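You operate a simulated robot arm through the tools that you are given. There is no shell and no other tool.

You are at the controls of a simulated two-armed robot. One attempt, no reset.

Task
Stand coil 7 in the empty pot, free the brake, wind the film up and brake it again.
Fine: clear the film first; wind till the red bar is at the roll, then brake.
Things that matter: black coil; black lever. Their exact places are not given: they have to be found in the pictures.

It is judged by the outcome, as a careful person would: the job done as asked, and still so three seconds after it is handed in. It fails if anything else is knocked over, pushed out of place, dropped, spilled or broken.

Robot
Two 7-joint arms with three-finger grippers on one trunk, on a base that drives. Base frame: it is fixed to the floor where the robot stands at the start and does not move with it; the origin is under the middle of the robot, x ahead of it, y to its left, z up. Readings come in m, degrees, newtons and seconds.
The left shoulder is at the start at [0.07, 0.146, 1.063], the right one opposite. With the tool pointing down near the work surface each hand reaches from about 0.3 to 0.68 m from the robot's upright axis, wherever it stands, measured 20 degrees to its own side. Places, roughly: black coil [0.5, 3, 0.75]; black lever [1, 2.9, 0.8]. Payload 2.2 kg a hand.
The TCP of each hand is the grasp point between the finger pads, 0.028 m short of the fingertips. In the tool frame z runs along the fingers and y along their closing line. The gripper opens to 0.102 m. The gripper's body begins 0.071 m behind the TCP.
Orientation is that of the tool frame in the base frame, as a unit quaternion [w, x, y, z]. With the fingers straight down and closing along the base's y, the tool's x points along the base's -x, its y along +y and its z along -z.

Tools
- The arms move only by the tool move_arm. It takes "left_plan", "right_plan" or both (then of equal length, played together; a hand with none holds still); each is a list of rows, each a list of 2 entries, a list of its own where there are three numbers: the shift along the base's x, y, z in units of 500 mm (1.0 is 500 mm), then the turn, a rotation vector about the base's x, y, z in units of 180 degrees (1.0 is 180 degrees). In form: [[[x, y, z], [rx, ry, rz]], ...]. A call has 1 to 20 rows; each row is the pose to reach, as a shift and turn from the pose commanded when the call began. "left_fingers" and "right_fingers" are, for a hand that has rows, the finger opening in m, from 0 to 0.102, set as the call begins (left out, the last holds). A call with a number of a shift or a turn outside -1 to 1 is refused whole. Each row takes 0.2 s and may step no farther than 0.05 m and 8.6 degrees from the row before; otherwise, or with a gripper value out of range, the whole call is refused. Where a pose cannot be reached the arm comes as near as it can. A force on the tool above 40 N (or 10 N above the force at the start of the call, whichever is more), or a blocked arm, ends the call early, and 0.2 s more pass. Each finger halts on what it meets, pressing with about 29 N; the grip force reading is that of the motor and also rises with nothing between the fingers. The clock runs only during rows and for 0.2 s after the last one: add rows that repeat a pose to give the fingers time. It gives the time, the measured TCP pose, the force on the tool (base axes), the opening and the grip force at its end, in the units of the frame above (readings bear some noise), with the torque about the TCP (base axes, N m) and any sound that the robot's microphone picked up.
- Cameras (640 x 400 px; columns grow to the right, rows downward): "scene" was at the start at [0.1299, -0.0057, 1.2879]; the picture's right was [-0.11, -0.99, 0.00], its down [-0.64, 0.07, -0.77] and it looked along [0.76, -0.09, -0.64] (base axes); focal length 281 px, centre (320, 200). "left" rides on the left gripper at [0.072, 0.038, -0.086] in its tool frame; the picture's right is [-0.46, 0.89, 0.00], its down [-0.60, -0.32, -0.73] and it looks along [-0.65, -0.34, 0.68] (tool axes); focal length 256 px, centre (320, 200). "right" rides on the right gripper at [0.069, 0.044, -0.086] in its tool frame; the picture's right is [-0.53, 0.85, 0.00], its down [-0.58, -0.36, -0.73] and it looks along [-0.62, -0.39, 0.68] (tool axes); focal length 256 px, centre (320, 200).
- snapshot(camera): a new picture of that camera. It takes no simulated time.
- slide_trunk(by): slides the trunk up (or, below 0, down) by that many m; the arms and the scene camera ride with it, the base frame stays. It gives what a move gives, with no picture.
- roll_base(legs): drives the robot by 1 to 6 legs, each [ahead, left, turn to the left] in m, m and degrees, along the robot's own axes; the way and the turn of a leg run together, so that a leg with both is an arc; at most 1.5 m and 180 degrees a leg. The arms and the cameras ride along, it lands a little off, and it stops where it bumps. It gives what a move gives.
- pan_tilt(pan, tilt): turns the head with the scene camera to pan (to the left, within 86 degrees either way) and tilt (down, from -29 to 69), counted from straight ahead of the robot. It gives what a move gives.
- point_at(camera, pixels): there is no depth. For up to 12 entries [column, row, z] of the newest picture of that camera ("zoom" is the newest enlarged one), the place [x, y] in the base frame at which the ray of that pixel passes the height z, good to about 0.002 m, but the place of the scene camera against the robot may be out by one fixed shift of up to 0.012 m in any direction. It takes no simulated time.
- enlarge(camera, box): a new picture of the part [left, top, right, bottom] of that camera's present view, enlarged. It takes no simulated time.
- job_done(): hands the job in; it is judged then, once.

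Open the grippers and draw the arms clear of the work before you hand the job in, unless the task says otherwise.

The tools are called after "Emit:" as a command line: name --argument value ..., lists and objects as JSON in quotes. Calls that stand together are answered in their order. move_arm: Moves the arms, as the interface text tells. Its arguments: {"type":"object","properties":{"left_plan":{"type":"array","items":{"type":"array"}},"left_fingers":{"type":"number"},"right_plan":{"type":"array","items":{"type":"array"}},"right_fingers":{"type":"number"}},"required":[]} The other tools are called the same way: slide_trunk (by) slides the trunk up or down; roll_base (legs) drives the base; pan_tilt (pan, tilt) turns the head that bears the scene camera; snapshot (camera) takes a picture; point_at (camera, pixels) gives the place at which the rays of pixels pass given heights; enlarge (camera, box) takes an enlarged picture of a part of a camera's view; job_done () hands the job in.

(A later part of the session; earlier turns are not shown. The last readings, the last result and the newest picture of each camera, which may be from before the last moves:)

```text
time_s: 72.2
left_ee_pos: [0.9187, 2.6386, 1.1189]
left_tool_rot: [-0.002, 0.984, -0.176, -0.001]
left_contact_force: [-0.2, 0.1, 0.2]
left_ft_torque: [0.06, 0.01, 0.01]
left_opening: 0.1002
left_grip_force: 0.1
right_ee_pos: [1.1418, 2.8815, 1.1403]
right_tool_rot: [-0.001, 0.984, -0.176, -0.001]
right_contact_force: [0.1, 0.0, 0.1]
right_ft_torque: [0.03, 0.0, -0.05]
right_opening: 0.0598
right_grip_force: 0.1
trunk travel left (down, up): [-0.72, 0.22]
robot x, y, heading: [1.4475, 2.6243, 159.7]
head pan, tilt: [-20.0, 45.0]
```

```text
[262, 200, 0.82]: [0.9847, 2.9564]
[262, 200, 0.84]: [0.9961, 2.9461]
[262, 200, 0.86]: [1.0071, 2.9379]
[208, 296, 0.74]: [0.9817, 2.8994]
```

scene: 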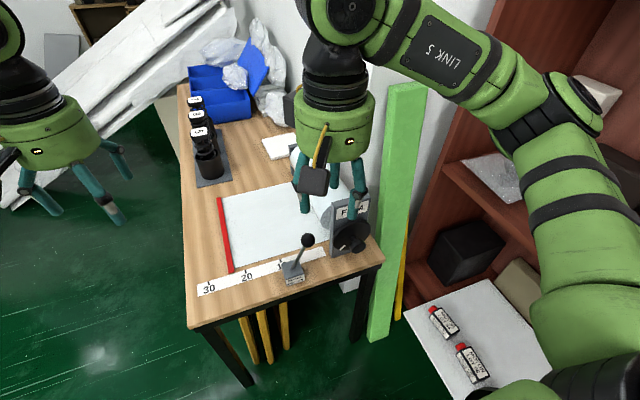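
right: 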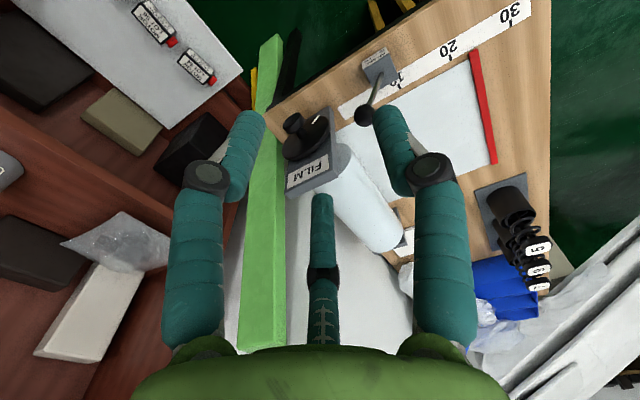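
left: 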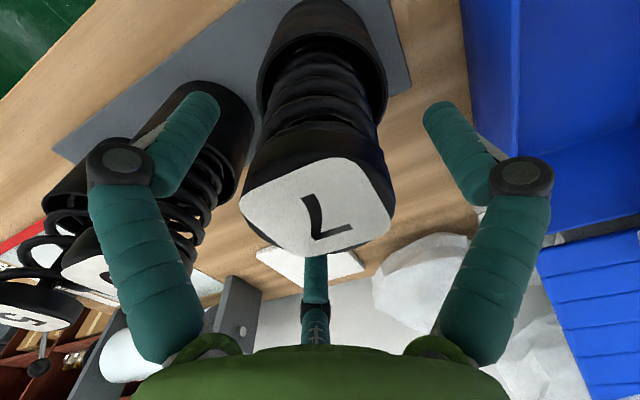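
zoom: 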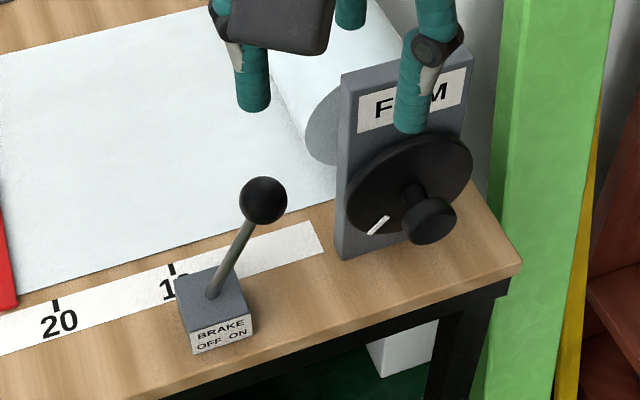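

Ball at about (1.002,2.940,0.838), pivot near (0.985,2.898,0.74). I bring the right hand above the ball with fingers closing along the lever's swing direction.

Emit:
move_arm --right_plan '[[[-0.07, 0.03, 0], [0, 0, 0]], [[-0.14, 0.06, 0], [0, 0, 0]], [[-0.21, 0.09, 0], [0, 0, 0]], [[-0.28, 0.117, 0], [0, 0, 0]], [[-0.28, 0.117, -0.09], [0, 0, 0]], [[-0.28, 0.117, -0.18], [0, 0, 0]], [[-0.28, 0.117, -0.28], [0, 0, 0]], [[-0.28, 0.117, -0.34], [0, 0, 0]]]' --right_fingers 0.06

Emit:
snapshot --camera "right"

Emit:
enlarge --camera "scene" --box '[240, 120, 400, 300]'

```text
time_s: 74.0
left_ee_pos: [0.9181, 2.6405, 1.1189]
left_tool_rot: [0.0, 0.984, -0.178, 0.0]
left_contact_force: [-0.2, 0.9, 0.0]
left_ft_torque: [-0.02, 0.01, 0.02]
left_opening: 0.1001
left_grip_force: 0.1
right_ee_pos: [1.0009, 2.946, 0.9688]
right_tool_rot: [0.001, 0.984, -0.176, -0.001]
right_contact_force: [-0.4, 0.2, 0.2]
right_ft_torque: [0.02, 0.01, 0.01]
right_opening: 0.0599
right_grip_force: 0.1
trunk travel left (down, up): [-0.72, 0.22]
robot x, y, heading: [1.451, 2.6237, 159.9]
head pan, tilt: [-20.0, 45.0]
```

```text
taken
```

right: 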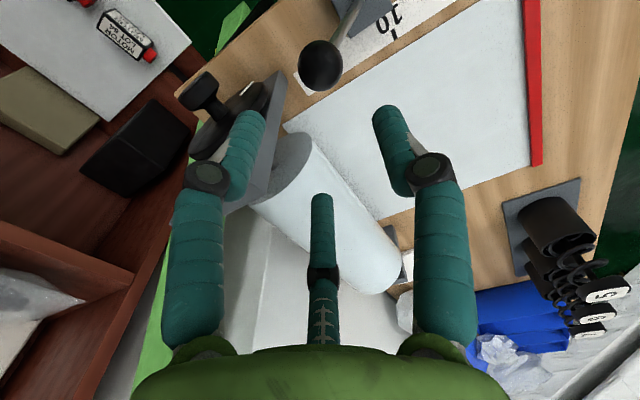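

```text
2.22 times, centred on (320, 210) of scene
```

zoom: 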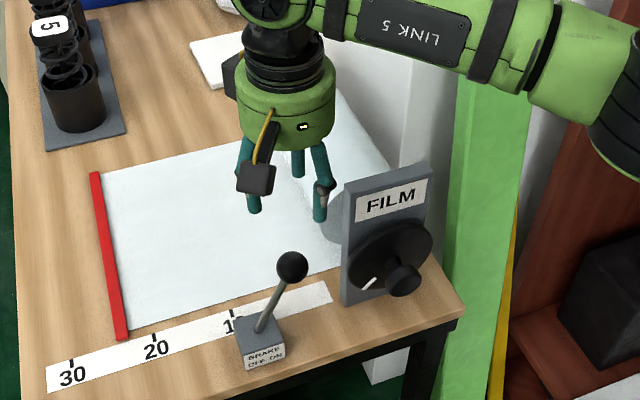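

Emit:
point_at --camera "right" --pixels '[[321, 65, 0.83], [321, 65, 0.838], [321, 65, 0.85], [298, 65, 0.838], [343, 66, 0.838]]'

```text
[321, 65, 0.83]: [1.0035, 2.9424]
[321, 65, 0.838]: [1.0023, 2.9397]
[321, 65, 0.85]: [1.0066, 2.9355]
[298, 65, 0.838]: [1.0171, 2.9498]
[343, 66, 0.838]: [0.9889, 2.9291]
```

Ball centre confirmed at (1.003,2.940), ø≈0.035. I correct the hand by (+2,−6) mm and descend so the fingers straddle the ball.

Emit:
move_arm --right_plan '[[[0.004, -0.012, -0.07], [0, 0, 0]], [[0.004, -0.012, -0.14], [0, 0, 0]], [[0.004, -0.012, -0.19], [0, 0, 0]], [[0.004, -0.012, -0.228], [0, 0, 0]]]' --right_fingers 0.066

Emit:
snapshot --camera "right"

Emit:
enlarge --camera "scene" --box '[240, 120, 400, 300]'

```text
time_s: 75.0
left_ee_pos: [0.9205, 2.6405, 1.1192]
left_tool_rot: [0.0, 0.984, -0.176, 0.0]
left_contact_force: [0.4, -0.1, -0.4]
left_ft_torque: [-0.02, 0.0, -0.05]
left_opening: 0.1
left_grip_force: 0.1
right_ee_pos: [1.0017, 2.9376, 0.853]
right_tool_rot: [0.0, 0.984, -0.176, -0.001]
right_contact_force: [0.2, -0.2, -0.8]
right_ft_torque: [-0.01, -0.02, -0.01]
right_opening: 0.0657
right_grip_force: 0.0
trunk travel left (down, up): [-0.72, 0.22]
robot x, y, heading: [1.4483, 2.6233, 159.7]
head pan, tilt: [-20.0, 45.0]
```

```text
taken
```

right: 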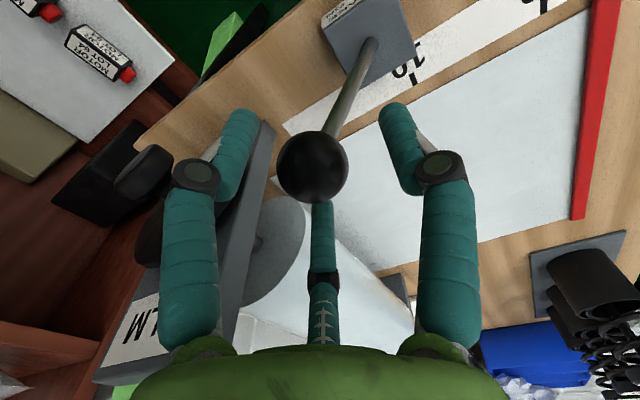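

```text
2.22 times, centred on (320, 210) of scene
```

zoom: 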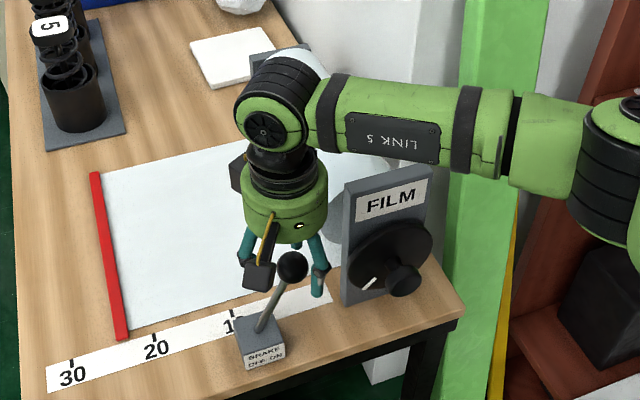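

The ball sits between the fingers. I close onto it.

Emit:
move_arm --right_plan '[[[0, 0, 0], [0, 0, 0]], [[0, 0, 0], [0, 0, 0]], [[0, 0, 0], [0, 0, 0]]]' --right_fingers 0.03

Emit:
snapshot --camera "right"

```text
time_s: 75.8
left_ee_pos: [0.9195, 2.6405, 1.119]
left_tool_rot: [0.0, 0.984, -0.177, -0.001]
left_contact_force: [-0.6, 0.1, -0.5]
left_ft_torque: [0.03, 0.01, 0.0]
left_opening: 0.1
left_grip_force: 0.1
right_ee_pos: [1.0038, 2.9396, 0.8541]
right_tool_rot: [0.0, 0.984, -0.176, 0.0]
right_contact_force: [6.7, 0.6, -0.2]
right_ft_torque: [0.13, -0.12, -0.03]
right_opening: 0.0362
right_grip_force: 4.3
trunk travel left (down, up): [-0.72, 0.22]
robot x, y, heading: [1.4495, 2.6229, 159.6]
head pan, tilt: [-20.0, 45.0]
```

```text
taken
```

right: 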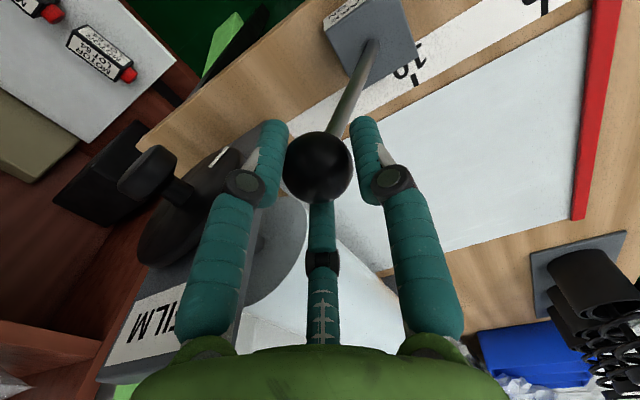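

Ball held (0.036 m). I swing the lever toward OFF (−n direction) along its arc, first half.

Emit:
move_arm --right_plan '[[[-0.0105, -0.0281, 0.01], [0, 0, 0]], [[-0.0211, -0.0562, 0.017], [0, 0, 0]], [[-0.0316, -0.0842, 0.019], [0, 0, 0]]]'

Emit:
enlarge --camera "scene" --box '[240, 120, 400, 300]'

```text
time_s: 76.6
left_ee_pos: [0.9189, 2.6404, 1.1185]
left_tool_rot: [0.0, 0.984, -0.176, -0.001]
left_contact_force: [-0.1, 0.3, 0.6]
left_ft_torque: [-0.03, 0.01, -0.02]
left_opening: 0.1
left_grip_force: 0.1
right_ee_pos: [0.9863, 2.8944, 0.8645]
right_tool_rot: [0.0, 0.984, -0.176, 0.0]
right_contact_force: [6.1, -1.4, -0.2]
right_ft_torque: [0.02, -0.31, 0.17]
right_opening: 0.0341
right_grip_force: 45.1
trunk travel left (down, up): [-0.72, 0.22]
robot x, y, heading: [1.4504, 2.6245, 159.8]
head pan, tilt: [-20.0, 45.0]
```

```text
2.22 times, centred on (320, 210) of scene
```

zoom: 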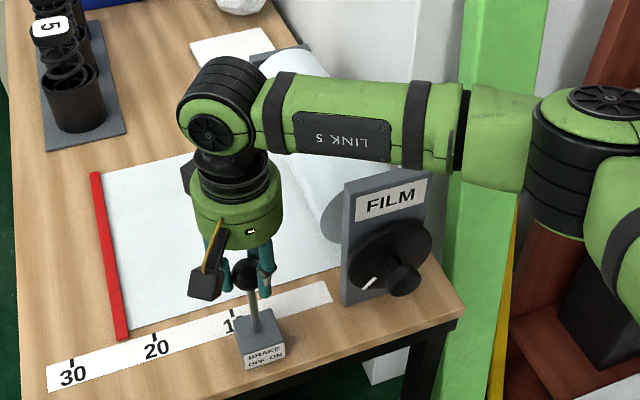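

The lever follows, now upright. I continue the arc to OFF.

Emit:
move_arm --right_plan '[[[-0.0105, -0.0281, -0.002], [0, 0, 0]], [[-0.0211, -0.0562, -0.009], [0, 0, 0]], [[-0.0316, -0.0842, -0.019], [0, 0, 0]]]'

Emit:
enlarge --camera "scene" --box '[240, 120, 400, 300]'

```text
time_s: 77.4
left_ee_pos: [0.9218, 2.6393, 1.1194]
left_tool_rot: [0.0, 0.984, -0.176, -0.001]
left_contact_force: [0.1, -0.8, 0.2]
left_ft_torque: [0.03, 0.01, -0.02]
left_opening: 0.0999
left_grip_force: 0.1
right_ee_pos: [0.9723, 2.8512, 0.859]
right_tool_rot: [0.002, 0.984, -0.176, -0.003]
right_contact_force: [6.5, -2.1, 0.7]
right_ft_torque: [0.02, -0.31, -0.23]
right_opening: 0.0345
right_grip_force: 44.8
trunk travel left (down, up): [-0.72, 0.22]
robot x, y, heading: [1.4488, 2.6288, 159.9]
head pan, tilt: [-20.0, 45.0]
```

```text
2.22 times, centred on (320, 210) of scene
```

zoom: 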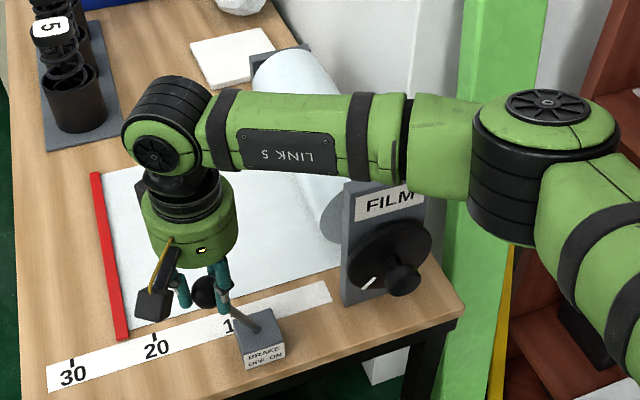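

The lever leans to OFF now. I push another centimetre to feel whether it has reached its stop.

Emit:
move_arm --right_plan '[[[-0.0035, -0.0094, -0.005], [0, 0, 0]], [[-0.007, -0.0187, -0.01], [0, 0, 0]]]'

```text
time_s: 78.2
left_ee_pos: [0.9243, 2.6416, 1.1202]
left_tool_rot: [-0.001, 0.984, -0.178, -0.003]
left_contact_force: [-1.2, 0.6, 0.1]
left_ft_torque: [0.02, -0.01, 0.01]
left_opening: 0.1
left_grip_force: 0.0
right_ee_pos: [0.9721, 2.8494, 0.8566]
right_tool_rot: [-0.006, 0.984, -0.18, 0.0]
right_contact_force: [20.0, 7.5, 19.9]
right_ft_torque: [-0.42, -0.84, 0.0]
right_opening: 0.0342
right_grip_force: 44.9
trunk travel left (down, up): [-0.72, 0.22]
robot x, y, heading: [1.4525, 2.6249, 159.4]
head pan, tilt: [-20.0, 45.0]
stopped in row 2 (right hand): the force on the tool passed its limit at 41 N (the readings are from after the stop); the commanded pose is now the measured one
```

It's at its stop (force rose to 41 N). I open the fingers and lift the hand clear.

Emit:
move_arm --right_plan '[[[0, 0, 0], [0, 0, 0]], [[0, 0, 0], [0, 0, 0]], [[0, 0, 0.06], [0, 0, 0]], [[0, 0, 0.15], [0, 0, 0]], [[0, 0, 0.24], [0, 0, 0]], [[0, 0, 0.34], [0, 0, 0]], [[0, 0, 0.43], [0, 0, 0]]]' --right_fingers 0.07

Emit:
snapshot --camera "right"

Emit:
enlarge --camera "scene" --box '[240, 120, 400, 300]'

```text
time_s: 79.8
left_ee_pos: [0.9213, 2.6412, 1.1184]
left_tool_rot: [-0.001, 0.984, -0.177, -0.001]
left_contact_force: [-0.5, 0.5, 0.1]
left_ft_torque: [0.02, 0.03, 0.0]
left_opening: 0.1001
left_grip_force: 0.0
right_ee_pos: [0.9694, 2.8484, 1.0694]
right_tool_rot: [-0.004, 0.984, -0.18, -0.001]
right_contact_force: [0.0, 0.8, 0.2]
right_ft_torque: [0.0, -0.02, 0.03]
right_opening: 0.07
right_grip_force: 0.0
trunk travel left (down, up): [-0.72, 0.22]
robot x, y, heading: [1.4547, 2.6248, 159.6]
head pan, tilt: [-20.0, 45.0]
```

```text
taken
```

right: 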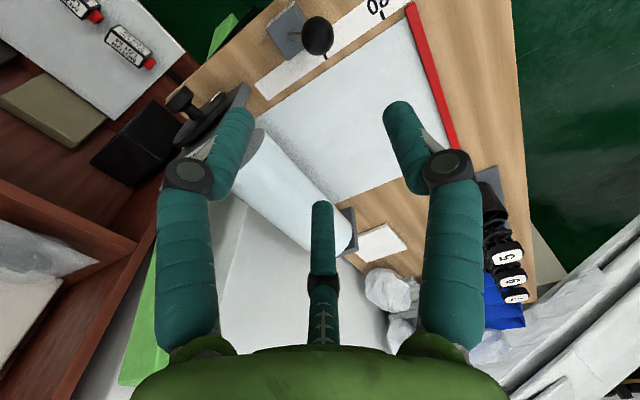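

```text
2.22 times, centred on (320, 210) of scene
```

zoom: 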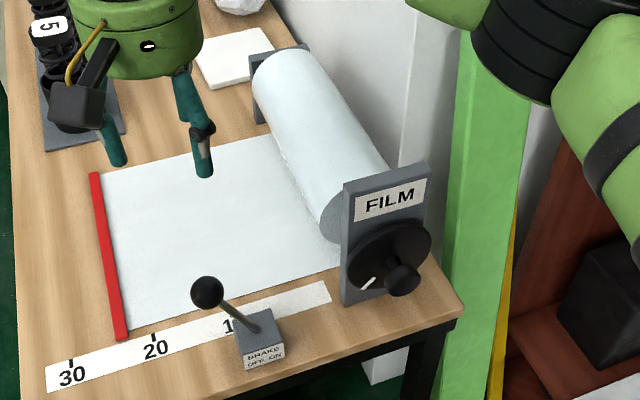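

Lever is at OFF. Next I shift the base a little back/right so the right hand can point horizontally along the axle at the knob.

Emit:
move_arm --right_plan '[[[0, 0, 0.08], [0, 0, 0]]]'

Emit:
roll_base --legs '[[-0.126, -0.059, 0]]'

Emit:
snapshot --camera "scene"

```text
time_s: 80.2
left_ee_pos: [0.9203, 2.6407, 1.1185]
left_tool_rot: [-0.001, 0.984, -0.177, -0.001]
left_contact_force: [1.0, -0.8, -0.5]
left_ft_torque: [-0.01, 0.0, -0.02]
left_opening: 0.1001
left_grip_force: 0.1
right_ee_pos: [0.9692, 2.8502, 1.1086]
right_tool_rot: [-0.005, 0.984, -0.179, -0.001]
right_contact_force: [0.0, 0.0, 0.0]
right_ft_torque: [0.02, 0.01, 0.01]
right_opening: 0.07
right_grip_force: 0.0
trunk travel left (down, up): [-0.72, 0.22]
robot x, y, heading: [1.4508, 2.626, 159.4]
head pan, tilt: [-20.0, 45.0]
```

```text
time_s: 81.5
left_ee_pos: [1.0547, 2.6519, 1.1186]
left_tool_rot: [-0.001, 0.984, -0.176, 0.001]
left_contact_force: [0.3, -1.0, -0.4]
left_ft_torque: [-0.04, -0.01, 0.06]
left_opening: 0.1
left_grip_force: 0.0
right_ee_pos: [1.1033, 2.8615, 1.1065]
right_tool_rot: [-0.004, 0.984, -0.179, 0.0]
right_contact_force: [-0.2, 0.0, -0.4]
right_ft_torque: [-0.01, -0.03, 0.01]
right_opening: 0.0699
right_grip_force: 0.1
trunk travel left (down, up): [-0.72, 0.22]
robot x, y, heading: [1.5864, 2.6342, 159.4]
head pan, tilt: [-20.0, 45.0]
```

```text
taken
```

scene: 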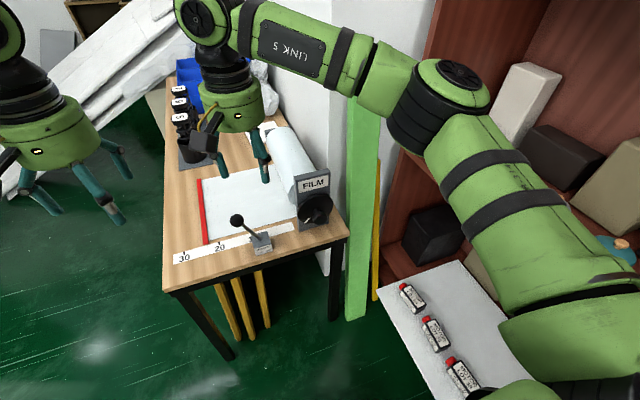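

Everything is clear. I bring the right hand in front of the wheel's axis (≈9 cm short of the knob, z≈0.95) still pointing down.

Emit:
move_arm --right_plan '[[[0.0244, 0.0594, -0.063], [0, 0, 0]], [[0.0488, 0.1188, -0.126], [0, 0, 0]], [[0.0732, 0.1782, -0.188], [0, 0, 0]], [[0.0976, 0.2376, -0.251], [0, 0, 0]], [[0.122, 0.297, -0.314], [0, 0, 0]]]' --right_fingers 0.08

Emit:
snapshot --camera "right"

Emit:
snapshot --camera "scene"

```text
time_s: 82.7
left_ee_pos: [1.0562, 2.6532, 1.1191]
left_tool_rot: [0.001, 0.984, -0.177, 0.0]
left_contact_force: [0.8, -0.3, 1.1]
left_ft_torque: [-0.07, 0.02, -0.03]
left_opening: 0.0999
left_grip_force: 0.0
right_ee_pos: [1.1688, 3.011, 0.9504]
right_tool_rot: [-0.003, 0.984, -0.177, -0.002]
right_contact_force: [0.8, 0.5, 0.2]
right_ft_torque: [-0.03, 0.04, -0.03]
right_opening: 0.0798
right_grip_force: 0.1
trunk travel left (down, up): [-0.72, 0.22]
robot x, y, heading: [1.5868, 2.6366, 159.6]
head pan, tilt: [-20.0, 45.0]
```

```text
taken
```

right: 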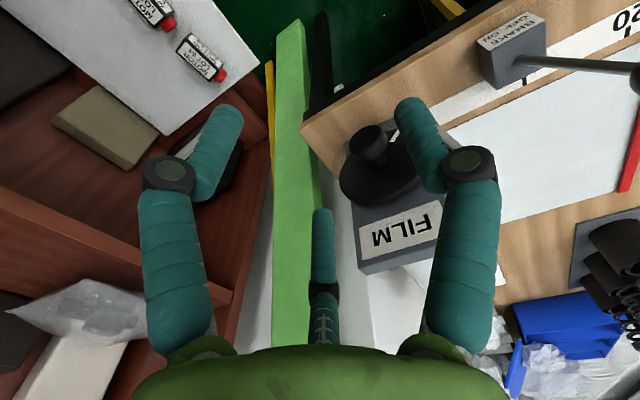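

```text
taken
```

scene: 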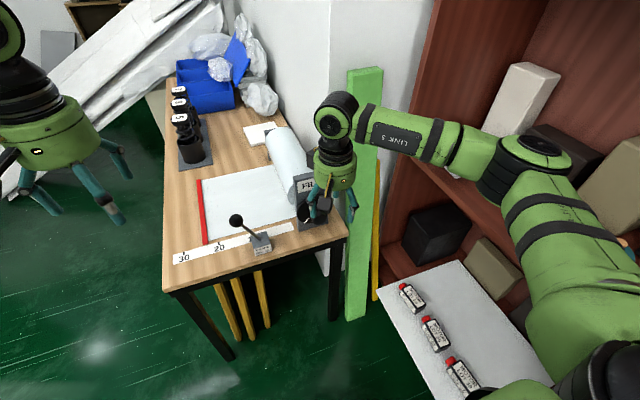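

To keep the elbow well off the shelf I back the base off a little (8 cm back, 7.5 cm left) and lower the trunk 10 cm.

Emit:
roll_base --legs '[[-0.085, 0.075, 0]]'

Emit:
slide_trunk --by -0.1

Emit:
snapshot --camera "scene"

```text
time_s: 83.9
left_ee_pos: [1.1073, 2.5533, 1.1182]
left_tool_rot: [0.0, 0.985, -0.175, -0.001]
left_contact_force: [0.3, 0.4, 0.3]
left_ft_torque: [0.0, -0.01, -0.02]
left_opening: 0.0998
left_grip_force: 0.0
right_ee_pos: [1.2194, 2.9108, 0.9502]
right_tool_rot: [-0.004, 0.984, -0.179, -0.001]
right_contact_force: [0.1, 0.0, 0.1]
right_ft_torque: [-0.02, 0.03, -0.01]
right_opening: 0.0799
right_grip_force: 0.0
trunk travel left (down, up): [-0.72, 0.22]
robot x, y, heading: [1.6384, 2.5368, 160.0]
head pan, tilt: [-20.0, 45.0]
```

```text
time_s: 85.2
left_ee_pos: [1.1102, 2.5527, 1.0184]
left_tool_rot: [0.0, 0.985, -0.175, 0.0]
left_contact_force: [0.0, -0.4, 1.0]
left_ft_torque: [-0.02, 0.0, -0.04]
left_opening: 0.0998
left_grip_force: 0.1
right_ee_pos: [1.2192, 2.9085, 0.8512]
right_tool_rot: [-0.004, 0.984, -0.178, -0.002]
right_contact_force: [-1.1, 0.0, -0.3]
right_ft_torque: [0.0, -0.05, 0.0]
right_opening: 0.0796
right_grip_force: 0.0
trunk travel left (down, up): [-0.62, 0.32]
robot x, y, heading: [1.6394, 2.5348, 159.8]
head pan, tilt: [-20.0, 45.0]
```

```text
taken
```

scene: 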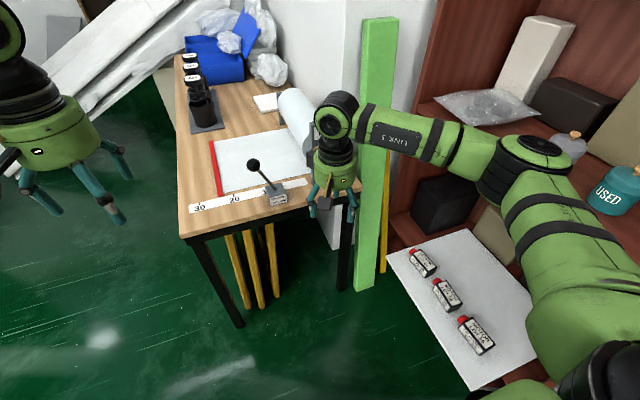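

I pitch the right tool from down to horizontal (pointing along the axle) in place, in 8° steps.

Emit:
move_arm --right_plan '[[[0, 0, 0], [0.016, 0.0425, 0]], [[0, 0, 0], [0.0319, 0.0851, 0]], [[0, 0, 0], [0.0479, 0.1276, 0]], [[0, 0, 0], [0.0638, 0.1702, 0]], [[0, 0, 0], [0.0798, 0.2127, 0]], [[0, 0, 0], [0.0957, 0.2553, 0]], [[0, 0, 0], [0.1117, 0.2978, 0]], [[0, 0, 0], [0.1276, 0.3404, 0]], [[0, 0, 0], [0.1436, 0.3829, 0]], [[0, 0, 0], [0.1595, 0.4255, 0]], [[0, 0, 0], [0.1755, 0.468, 0]], [[0, 0, 0], [0.1755, 0.468, 0]]]'

Emit:
snapshot --camera "scene"

Emit:
snapshot --camera "right"

```text
time_s: 87.8
left_ee_pos: [1.1078, 2.5516, 1.0194]
left_tool_rot: [0.0, 0.984, -0.176, 0.001]
left_contact_force: [0.0, -0.3, 0.1]
left_ft_torque: [0.0, -0.02, 0.03]
left_opening: 0.0999
left_grip_force: 0.1
right_ee_pos: [1.2204, 2.9276, 0.8812]
right_tool_rot: [-0.089, 0.863, -0.154, -0.473]
right_contact_force: [0.2, 0.1, -0.2]
right_ft_torque: [0.01, 0.01, 0.02]
right_opening: 0.08
right_grip_force: 0.1
right hand out of reach, approached as far as the arm can: row 7, 8, 9, 10, 11, 12
trunk travel left (down, up): [-0.62, 0.32]
robot x, y, heading: [1.6375, 2.5362, 159.8]
head pan, tilt: [-20.0, 45.0]
```

```text
taken
```

scene: 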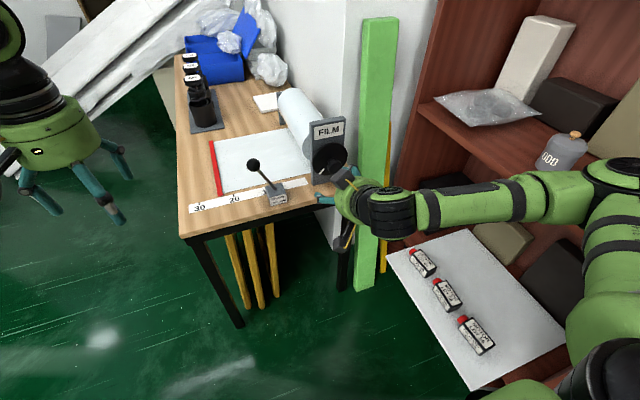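

```text
taken
```

right: 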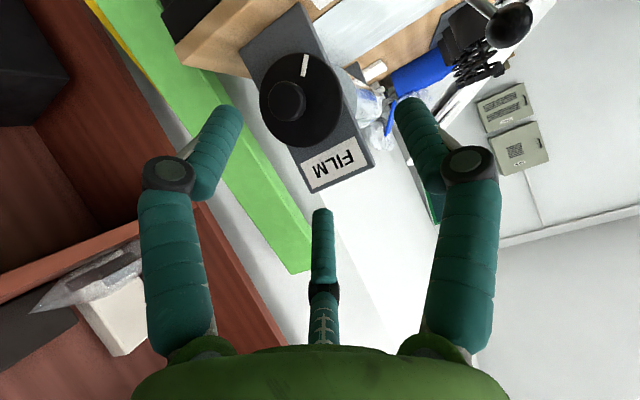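

At this short distance the arm cannot pitch fully (reached ≈57°). I move the TCP forward toward the axle where the arm is more extended, and see whether it completes the pitch.

Emit:
move_arm --right_plan '[[[-0.03, 0.05, -0.01], [0, 0, 0]], [[-0.064, 0.105, -0.02], [0, 0, 0]], [[-0.098, 0.157, -0.02], [0, 0, 0]], [[-0.128, 0.209, -0.02], [0, 0, 0]], [[-0.128, 0.209, -0.02], [0, 0, 0]]]'

Emit:
snapshot --camera "scene"

Emit:
snapshot --camera "right"

```text
time_s: 89.0
left_ee_pos: [1.1097, 2.553, 1.0186]
left_tool_rot: [0.0, 0.985, -0.175, 0.0]
left_contact_force: [-0.9, -0.7, 1.0]
left_ft_torque: [0.03, 0.02, 0.0]
left_opening: 0.0997
left_grip_force: 0.1
right_ee_pos: [1.1584, 3.0318, 0.8725]
right_tool_rot: [-0.088, 0.863, -0.154, -0.473]
right_contact_force: [-0.5, 0.2, -0.1]
right_ft_torque: [0.0, 0.0, 0.02]
right_opening: 0.0802
right_grip_force: 0.0
trunk travel left (down, up): [-0.62, 0.32]
robot x, y, heading: [1.6435, 2.5386, 159.5]
head pan, tilt: [-20.0, 45.0]
```

```text
taken
```

scene: 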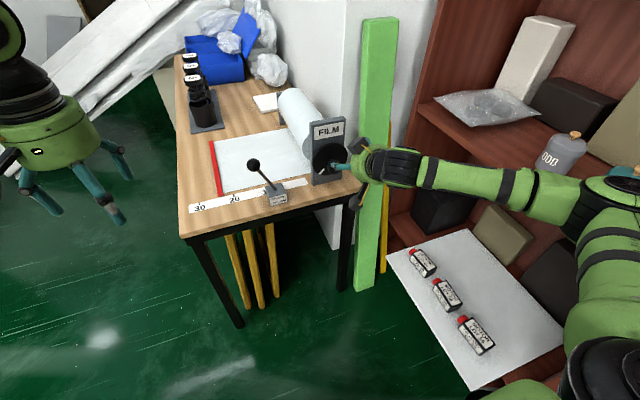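

```text
taken
```

right: 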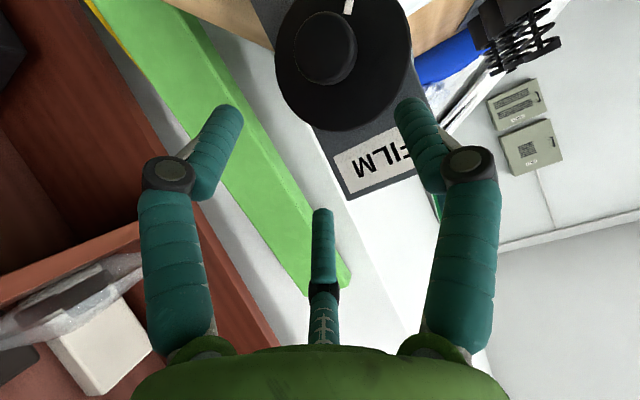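

The commanded pose follows what was reached (57° pitch). I add the remaining ≈32.5° pitch here.

Emit:
move_arm --right_plan '[[[0, 0, 0], [0.0158, 0.0421, 0]], [[0, 0, 0], [0.0316, 0.0843, 0]], [[0, 0, 0], [0.0474, 0.1265, 0]], [[0, 0, 0], [0.0634, 0.169, 0]], [[0, 0, 0], [0.0634, 0.169, 0]]]'

Emit:
snapshot --camera "scene"

Emit:
snapshot --camera "right"

```text
time_s: 90.2
left_ee_pos: [1.1106, 2.5526, 1.0189]
left_tool_rot: [0.0, 0.985, -0.175, 0.0]
left_contact_force: [-0.2, -1.2, -0.1]
left_ft_torque: [-0.03, 0.01, 0.03]
left_opening: 0.1001
left_grip_force: 0.1
right_ee_pos: [1.1575, 3.032, 0.8726]
right_tool_rot: [-0.096, 0.84, -0.15, -0.513]
right_contact_force: [-0.4, -0.6, -0.3]
right_ft_torque: [0.01, 0.01, 0.01]
right_opening: 0.08
right_grip_force: 0.1
right hand out of reach, approached as far as the arm can: row 2, 3, 4, 5
trunk travel left (down, up): [-0.62, 0.32]
robot x, y, heading: [1.6401, 2.5399, 159.6]
head pan, tilt: [-20.0, 45.0]
```

```text
taken
```

scene: 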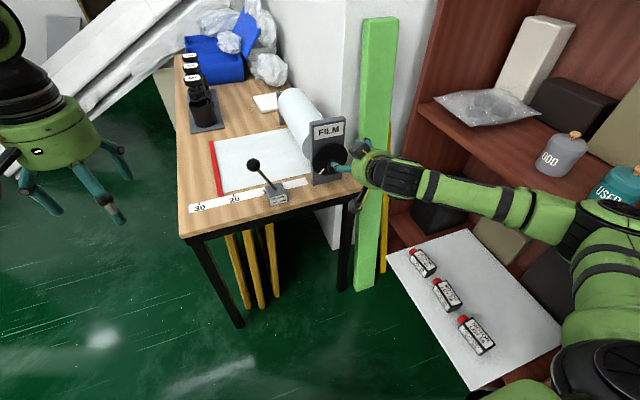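

```text
taken
```

right: 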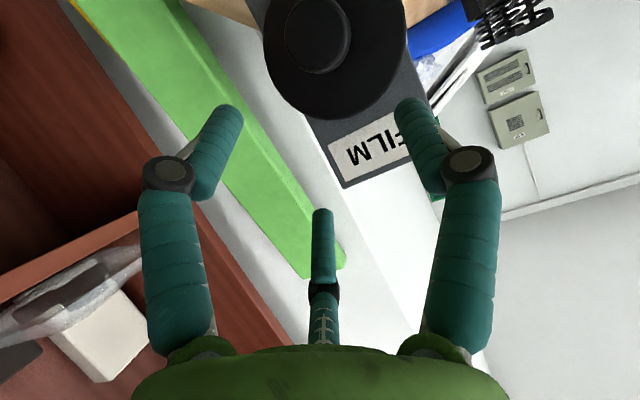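

Pitch stops near 63°, likely a wrist limit with the forearm above. Lowering the shoulders should help, so I draw the hand back and up, then lower the trunk by the same amount.

Emit:
move_arm --right_plan '[[[0.075, -0.028, 0.0], [0, 0, 0]], [[0.15, -0.056, 0.04], [0, 0, 0]], [[0.15, -0.056, 0.12], [0, 0, 0]], [[0.15, -0.056, 0.2], [0, 0, 0]], [[0.15, -0.056, 0.28], [0, 0, 0]], [[0.15, -0.056, 0.36], [0, 0, 0]]]'

Emit:
snapshot --camera "scene"

```text
time_s: 91.6
left_ee_pos: [1.1094, 2.5511, 1.0189]
left_tool_rot: [0.0, 0.985, -0.175, 0.0]
left_contact_force: [0.4, 0.3, -0.4]
left_ft_torque: [0.04, 0.0, -0.04]
left_opening: 0.0999
left_grip_force: 0.0
right_ee_pos: [1.232, 3.0022, 1.053]
right_tool_rot: [-0.096, 0.84, -0.15, -0.512]
right_contact_force: [-0.7, -0.5, 0.5]
right_ft_torque: [0.0, 0.0, 0.02]
right_opening: 0.0799
right_grip_force: 0.1
trunk travel left (down, up): [-0.62, 0.32]
robot x, y, heading: [1.6391, 2.5376, 159.7]
head pan, tilt: [-20.0, 45.0]
```

```text
taken
```

scene: 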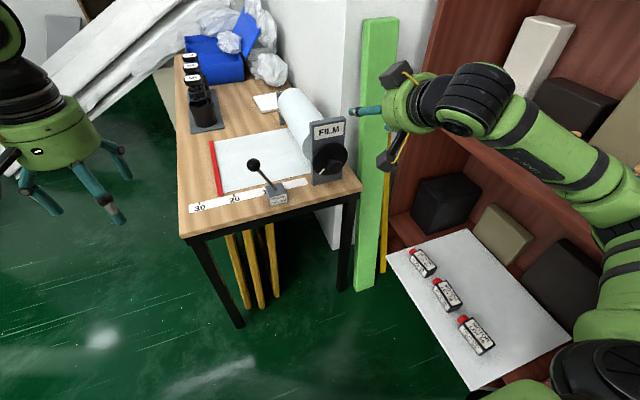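

With the hand at shoulder height I try the remaining ≈27° pitch.

Emit:
move_arm --right_plan '[[[0, 0, 0], [0.0134, 0.0356, 0]], [[0, 0, 0], [0.0267, 0.0712, 0]], [[0, 0, 0], [0.04, 0.107, 0]], [[0, 0, 0], [0.0534, 0.1425, 0]], [[0, 0, 0], [0.0534, 0.1425, 0]]]'

```text
time_s: 92.8
left_ee_pos: [1.1079, 2.5513, 1.0184]
left_tool_rot: [0.0, 0.985, -0.174, 0.001]
left_contact_force: [-0.5, 0.0, 0.1]
left_ft_torque: [-0.03, 0.02, 0.0]
left_opening: 0.1
left_grip_force: 0.1
right_ee_pos: [1.2215, 2.9857, 1.0671]
right_tool_rot: [-0.114, 0.708, -0.104, -0.69]
right_contact_force: [0.5, 0.0, 0.7]
right_ft_torque: [-0.02, 0.01, -0.01]
right_opening: 0.0799
right_grip_force: 0.2
right hand out of reach, approached as far as the arm can: row 3, 4, 5
trunk travel left (down, up): [-0.62, 0.32]
robot x, y, heading: [1.6396, 2.5369, 159.8]
head pan, tilt: [-20.0, 45.0]
```

The tool is now horizontal to within 2° at shoulder height (tool z ≈ (−0.953,0.305,−0.02)). I lower the trunk 0.25 m in two steps so the hand comes to knob height.

Emit:
slide_trunk --by -0.12

Emit:
snapshot --camera "scene"

Emit:
pan_tilt --pan 60 --tilt 45

Emit:
snapshot --camera "scene"

```text
time_s: 94.3
left_ee_pos: [1.109, 2.5525, 0.8989]
left_tool_rot: [0.0, 0.984, -0.175, 0.001]
left_contact_force: [-0.4, -0.1, 0.4]
left_ft_torque: [0.02, -0.03, -0.05]
left_opening: 0.0996
left_grip_force: 0.1
right_ee_pos: [1.2218, 2.9865, 0.9474]
right_tool_rot: [-0.113, 0.707, -0.104, -0.69]
right_contact_force: [0.7, -0.6, -1.6]
right_ft_torque: [-0.02, 0.0, 0.01]
right_opening: 0.0802
right_grip_force: 0.0
trunk travel left (down, up): [-0.5, 0.44]
robot x, y, heading: [1.6386, 2.5389, 159.7]
head pan, tilt: [-20.0, 45.0]
```

```text
taken
```

scene: 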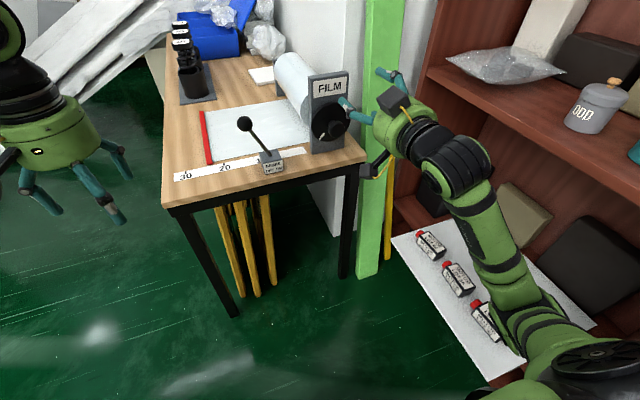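

```text
time_s: 95.8
left_ee_pos: [1.1094, 2.5524, 0.8998]
left_tool_rot: [0.0, 0.984, -0.175, -0.001]
left_contact_force: [-0.3, -0.2, -0.1]
left_ft_torque: [0.0, 0.01, 0.04]
left_opening: 0.0999
left_grip_force: 0.1
right_ee_pos: [1.2213, 2.987, 0.9473]
right_tool_rot: [-0.114, 0.708, -0.105, -0.689]
right_contact_force: [-0.2, -0.4, 0.9]
right_ft_torque: [-0.01, -0.02, -0.03]
right_opening: 0.0801
right_grip_force: 0.2
trunk travel left (down, up): [-0.5, 0.44]
robot x, y, heading: [1.6377, 2.5361, 159.4]
head pan, tilt: [60.0, 45.0]
```

```text
taken
```

scene: 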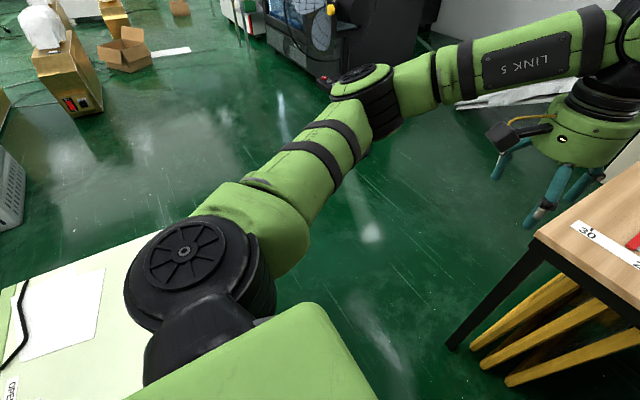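

Left side is clear (elbow well above the white box), and the right elbow is about z≈0.77, above the low sheet with motors. I lower the remaining 0.13 m.

Emit:
slide_trunk --by -0.13

Emit:
pan_tilt --pan -25 --tilt 35

Emit:
snapshot --camera "scene"

Emit:
snapshot --camera "right"

```text
time_s: 97.4
left_ee_pos: [1.1082, 2.5524, 0.7685]
left_tool_rot: [0.0, 0.985, -0.175, 0.0]
left_contact_force: [-1.0, -0.6, -0.1]
left_ft_torque: [-0.01, 0.0, 0.01]
left_opening: 0.0998
left_grip_force: 0.0
right_ee_pos: [1.222, 2.9857, 0.8195]
right_tool_rot: [-0.113, 0.707, -0.104, -0.69]
right_contact_force: [-0.2, -0.2, -0.3]
right_ft_torque: [0.04, -0.02, 0.02]
right_opening: 0.0798
right_grip_force: 0.0
trunk travel left (down, up): [-0.37, 0.57]
robot x, y, heading: [1.6388, 2.5394, 159.7]
head pan, tilt: [60.0, 45.0]
```

```text
time_s: 99.0
left_ee_pos: [1.109, 2.5532, 0.769]
left_tool_rot: [-0.001, 0.985, -0.175, -0.001]
left_contact_force: [-0.3, -0.3, 0.4]
left_ft_torque: [0.0, -0.02, -0.01]
left_opening: 0.0998
left_grip_force: 0.1
right_ee_pos: [1.2227, 2.9868, 0.8181]
right_tool_rot: [-0.114, 0.707, -0.105, -0.69]
right_contact_force: [-0.2, 0.4, 0.3]
right_ft_torque: [-0.01, -0.03, -0.05]
right_opening: 0.08
right_grip_force: 0.0
trunk travel left (down, up): [-0.37, 0.57]
robot x, y, heading: [1.6403, 2.5402, 160.0]
head pan, tilt: [-25.0, 35.0]
```

```text
taken
```

scene: 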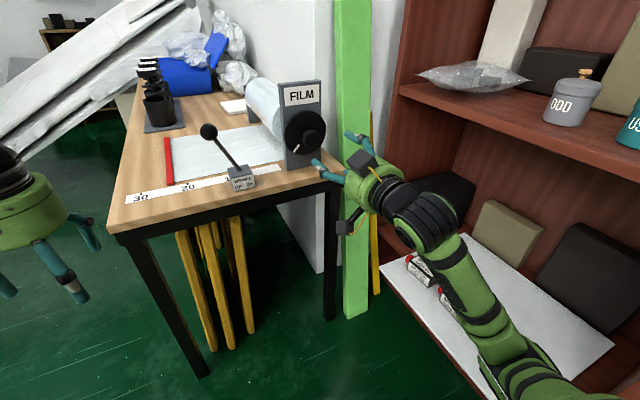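

```text
taken
```

right: 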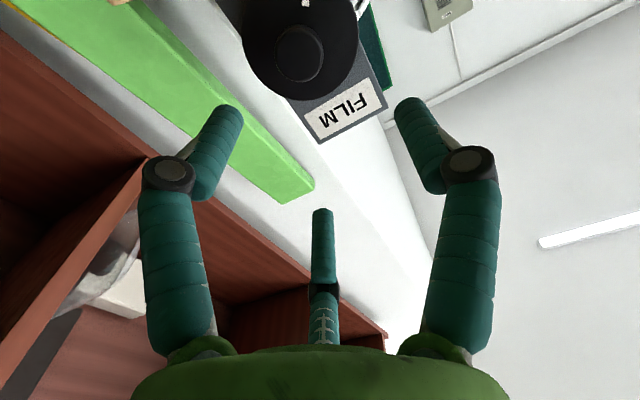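

The tool now points along the axle at z≈0.818. I enlarge both views to align with the knob precisely.

Emit:
enlarge --camera "right" --box '[220, 0, 400, 120]'

Emit:
point_at --camera "zoom" --pixels '[[285, 185, 0.805], [285, 185, 0.815], [285, 185, 0.825], [285, 185, 0.835]]'

Emit:
enlarge --camera "scene" --box '[250, 70, 390, 210]'

```text
3.33 times, centred on (310, 60) of right
```

zoom: 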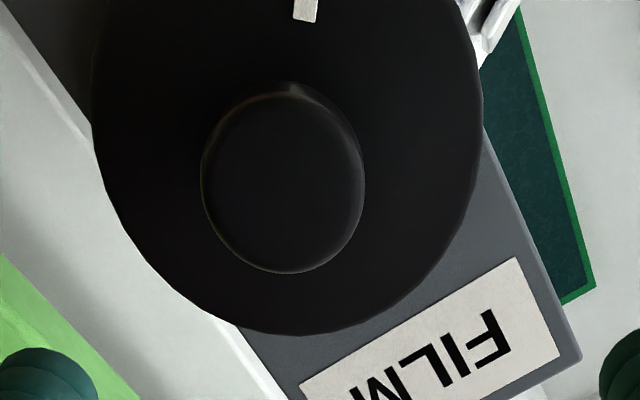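

```text
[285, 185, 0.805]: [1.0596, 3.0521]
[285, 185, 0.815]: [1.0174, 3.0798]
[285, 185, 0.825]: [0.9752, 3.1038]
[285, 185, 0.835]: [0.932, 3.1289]
```

```text
2.86 times, centred on (320, 140) of scene
```

zoom: 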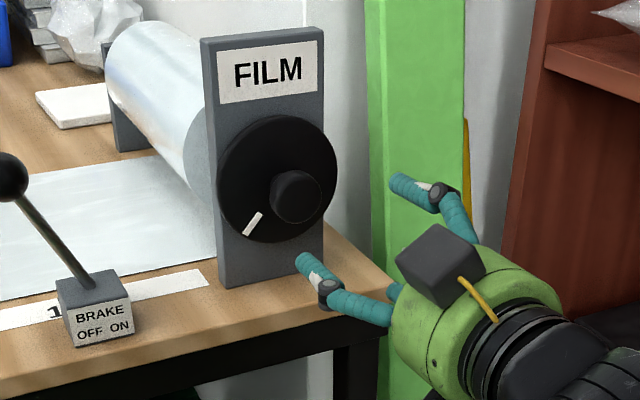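

Emit:
point_at --camera "zoom" --pixels '[[298, 197, 0.79], [298, 197, 0.8], [298, 197, 0.81], [298, 197, 0.82], [278, 180, 0.8], [278, 180, 0.81], [278, 180, 0.82]]'

```text
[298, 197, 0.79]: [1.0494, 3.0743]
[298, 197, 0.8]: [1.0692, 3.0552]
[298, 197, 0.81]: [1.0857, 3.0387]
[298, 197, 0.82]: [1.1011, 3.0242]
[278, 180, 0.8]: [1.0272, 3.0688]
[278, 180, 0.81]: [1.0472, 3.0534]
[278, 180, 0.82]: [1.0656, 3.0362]
```

Right-hand views agree on the knob's face at ≈(1.079,3.040,0.801). I bring the TCP to 4 cm before it, on the axis, and look.

Emit:
move_arm --right_plan '[[[-0.05, 0.02, -0.035], [0, 0, 0]], [[-0.1, 0.04, -0.035], [0, 0, -0.006]], [[-0.15, 0.06, -0.035], [0, 0, -0.012]], [[-0.212, 0.08, -0.035], [0, 0, -0.012]], [[-0.212, 0.08, -0.035], [0, 0, -0.012]]]' --right_fingers 0.09

Emit:
snapshot --camera "right"

Emit:
enlarge --camera "scene" --box '[220, 70, 400, 230]'

```text
time_s: 100.2
left_ee_pos: [1.1096, 2.551, 0.7683]
left_tool_rot: [0.0, 0.985, -0.175, 0.0]
left_contact_force: [0.0, 0.8, 0.1]
left_ft_torque: [0.02, -0.01, 0.03]
left_opening: 0.0998
left_grip_force: 0.2
right_ee_pos: [1.1894, 2.9998, 0.7998]
right_tool_rot: [-0.115, 0.707, -0.107, -0.69]
right_contact_force: [0.6, 1.0, -0.9]
right_ft_torque: [0.03, 0.0, 0.0]
right_opening: 0.0897
right_grip_force: 0.0
right hand out of reach, approached as far as the arm can: row 2, 3, 4, 5
trunk travel left (down, up): [-0.37, 0.57]
robot x, y, heading: [1.6364, 2.5388, 160.1]
head pan, tilt: [-25.0, 35.0]
```

```text
taken
```

right: 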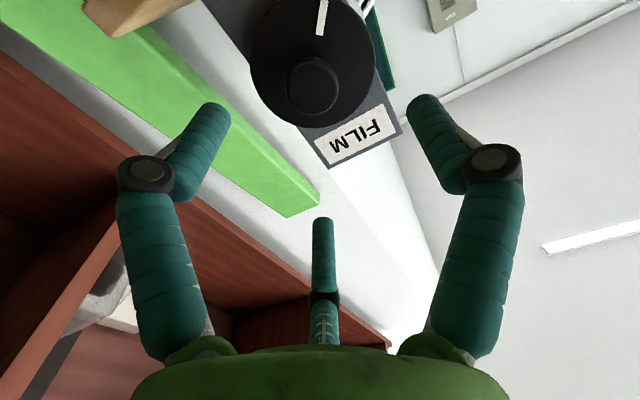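

```text
2.50 times, centred on (310, 150) of scene
```

zoom: 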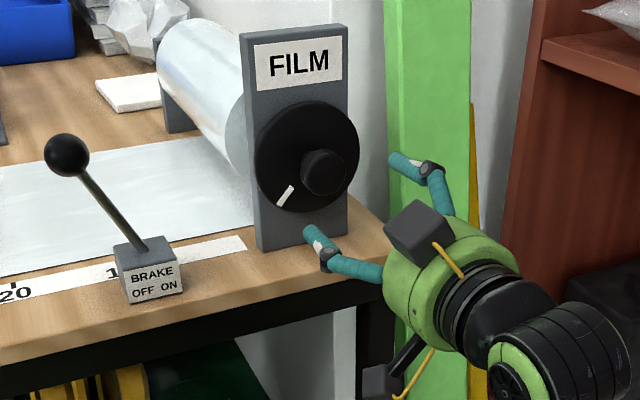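

The arm stops short here, so for final approach I can use the base. First I test in free space how far the wrist can roll about the tool axis (+u direction, 8 steps of 8°).

Emit:
move_arm --right_plan '[[[0, 0, 0], [0.0418, -0.0152, 0]], [[0, 0, 0], [0.0836, -0.0304, 0]], [[0, 0, 0], [0.1254, -0.0456, 0]], [[0, 0, 0], [0.1672, -0.0608, 0]], [[0, 0, 0], [0.209, -0.076, 0]], [[0, 0, 0], [0.2508, -0.0912, 0]], [[0, 0, 0], [0.2926, -0.1064, 0]], [[0, 0, 0], [0.3344, -0.1216, 0]], [[0, 0, 0], [0.3762, -0.1368, 0]], [[0, 0, 0], [0.418, -0.152, 0]]]'

```text
time_s: 102.6
left_ee_pos: [1.1082, 2.5542, 0.7676]
left_tool_rot: [0.0, 0.984, -0.176, 0.0]
left_contact_force: [-0.2, 1.1, 0.8]
left_ft_torque: [-0.03, 0.01, 0.0]
left_opening: 0.1001
left_grip_force: 0.0
right_ee_pos: [1.2568, 3.0589, 0.9246]
right_tool_rot: [-0.585, 0.62, 0.312, -0.42]
right_contact_force: [0.0, -0.2, -0.6]
right_ft_torque: [0.0, 0.01, -0.01]
right_opening: 0.0898
right_grip_force: 0.1
right hand out of reach, approached as far as the arm can: row 1, 2, 3, 4, 5, 6, 7, 8, 9, 10
trunk travel left (down, up): [-0.37, 0.57]
robot x, y, heading: [1.6396, 2.5337, 159.9]
head pan, tilt: [-25.0, 35.0]
stopped in row 10 (right hand): the arm was blocked; the commanded pose is now the measured one
```

The hand strayed and the arm reported blocked. I look at once to see what it is near.

Emit:
snapshot --camera "scene"

Emit:
snapshot --camera "right"

Emit:
pan_tilt --pan -60 --tilt 45

Emit:
snapshot --camera "scene"

```text
taken
```

scene: 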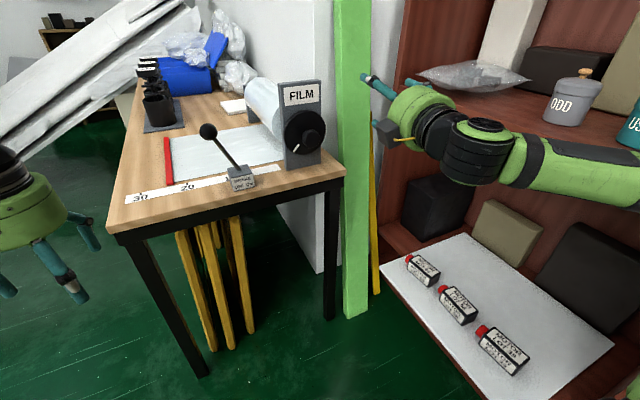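

```text
taken
```

right: 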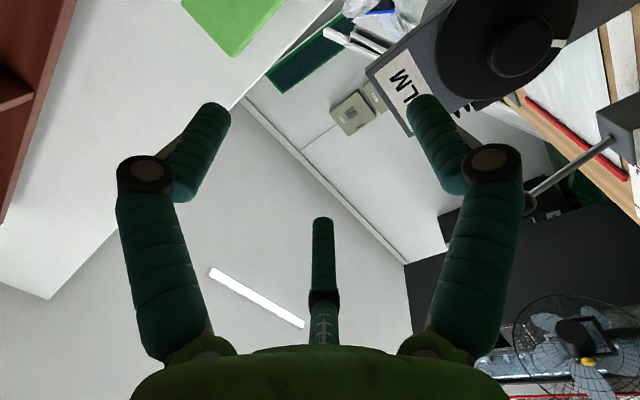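

```text
time_s: 103.6
left_ee_pos: [1.1098, 2.5514, 0.7694]
left_tool_rot: [0.0, 0.985, -0.175, 0.0]
left_contact_force: [0.4, 0.0, -0.1]
left_ft_torque: [0.02, 0.0, -0.02]
left_opening: 0.0999
left_grip_force: 0.0
right_ee_pos: [1.2579, 3.0581, 0.9254]
right_tool_rot: [-0.586, 0.619, 0.311, -0.419]
right_contact_force: [-0.4, 0.2, 0.9]
right_ft_torque: [0.01, 0.01, -0.02]
right_opening: 0.0899
right_grip_force: 0.0
trunk travel left (down, up): [-0.37, 0.57]
robot x, y, heading: [1.6396, 2.5385, 159.7]
head pan, tilt: [-60.0, 45.0]
```

```text
taken
```

scene: 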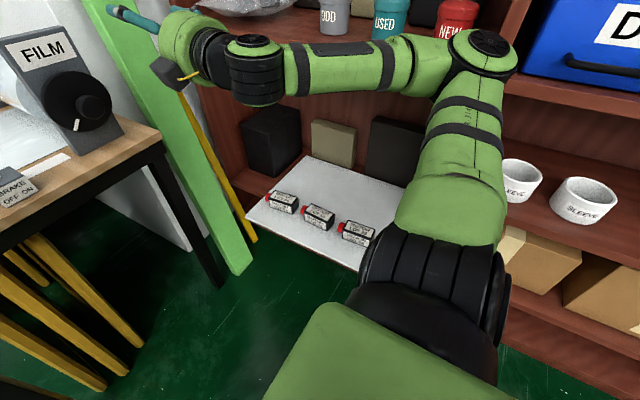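

The elbow now points toward the shelf. I enlarge to see whether it touches anything.

Emit:
enlarge --camera "scene" --box '[300, 0, 640, 220]'

Emit:
pan_tilt --pan -75 --tilt 15

Emit:
snapshot --camera "scene"

```text
1.82 times, centred on (470, 110) of scene
```

zoom: 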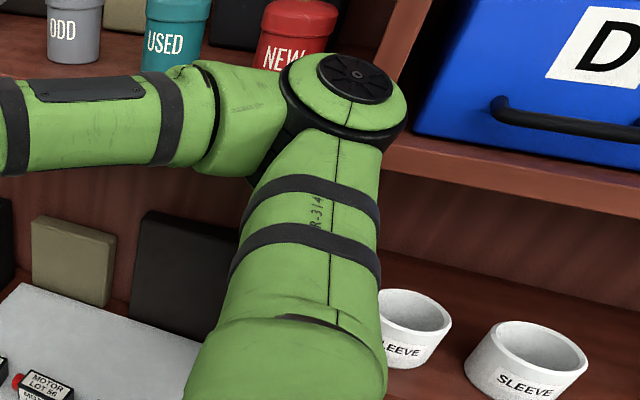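

```text
time_s: 104.6
left_ee_pos: [1.109, 2.5524, 0.7674]
left_tool_rot: [0.0, 0.984, -0.176, 0.0]
left_contact_force: [0.7, -0.7, 1.0]
left_ft_torque: [0.03, -0.02, 0.02]
left_opening: 0.1
left_grip_force: 0.1
right_ee_pos: [1.2573, 3.0599, 0.9259]
right_tool_rot: [-0.585, 0.62, 0.312, -0.42]
right_contact_force: [0.0, 0.7, 0.6]
right_ft_torque: [0.04, 0.0, 0.01]
right_opening: 0.0898
right_grip_force: 0.1
trunk travel left (down, up): [-0.37, 0.57]
robot x, y, heading: [1.6364, 2.5381, 160.0]
head pan, tilt: [-75.0, 15.0]
```

```text
taken
```

scene: 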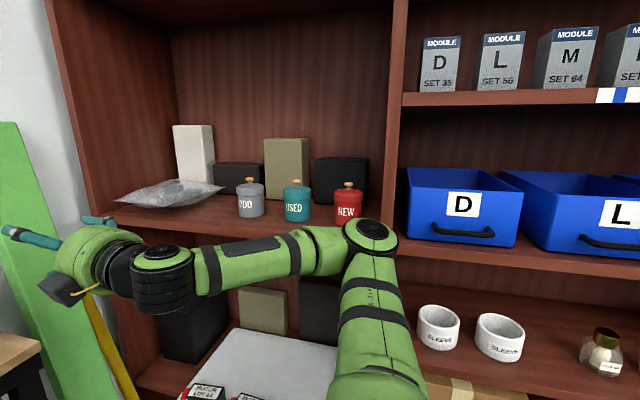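

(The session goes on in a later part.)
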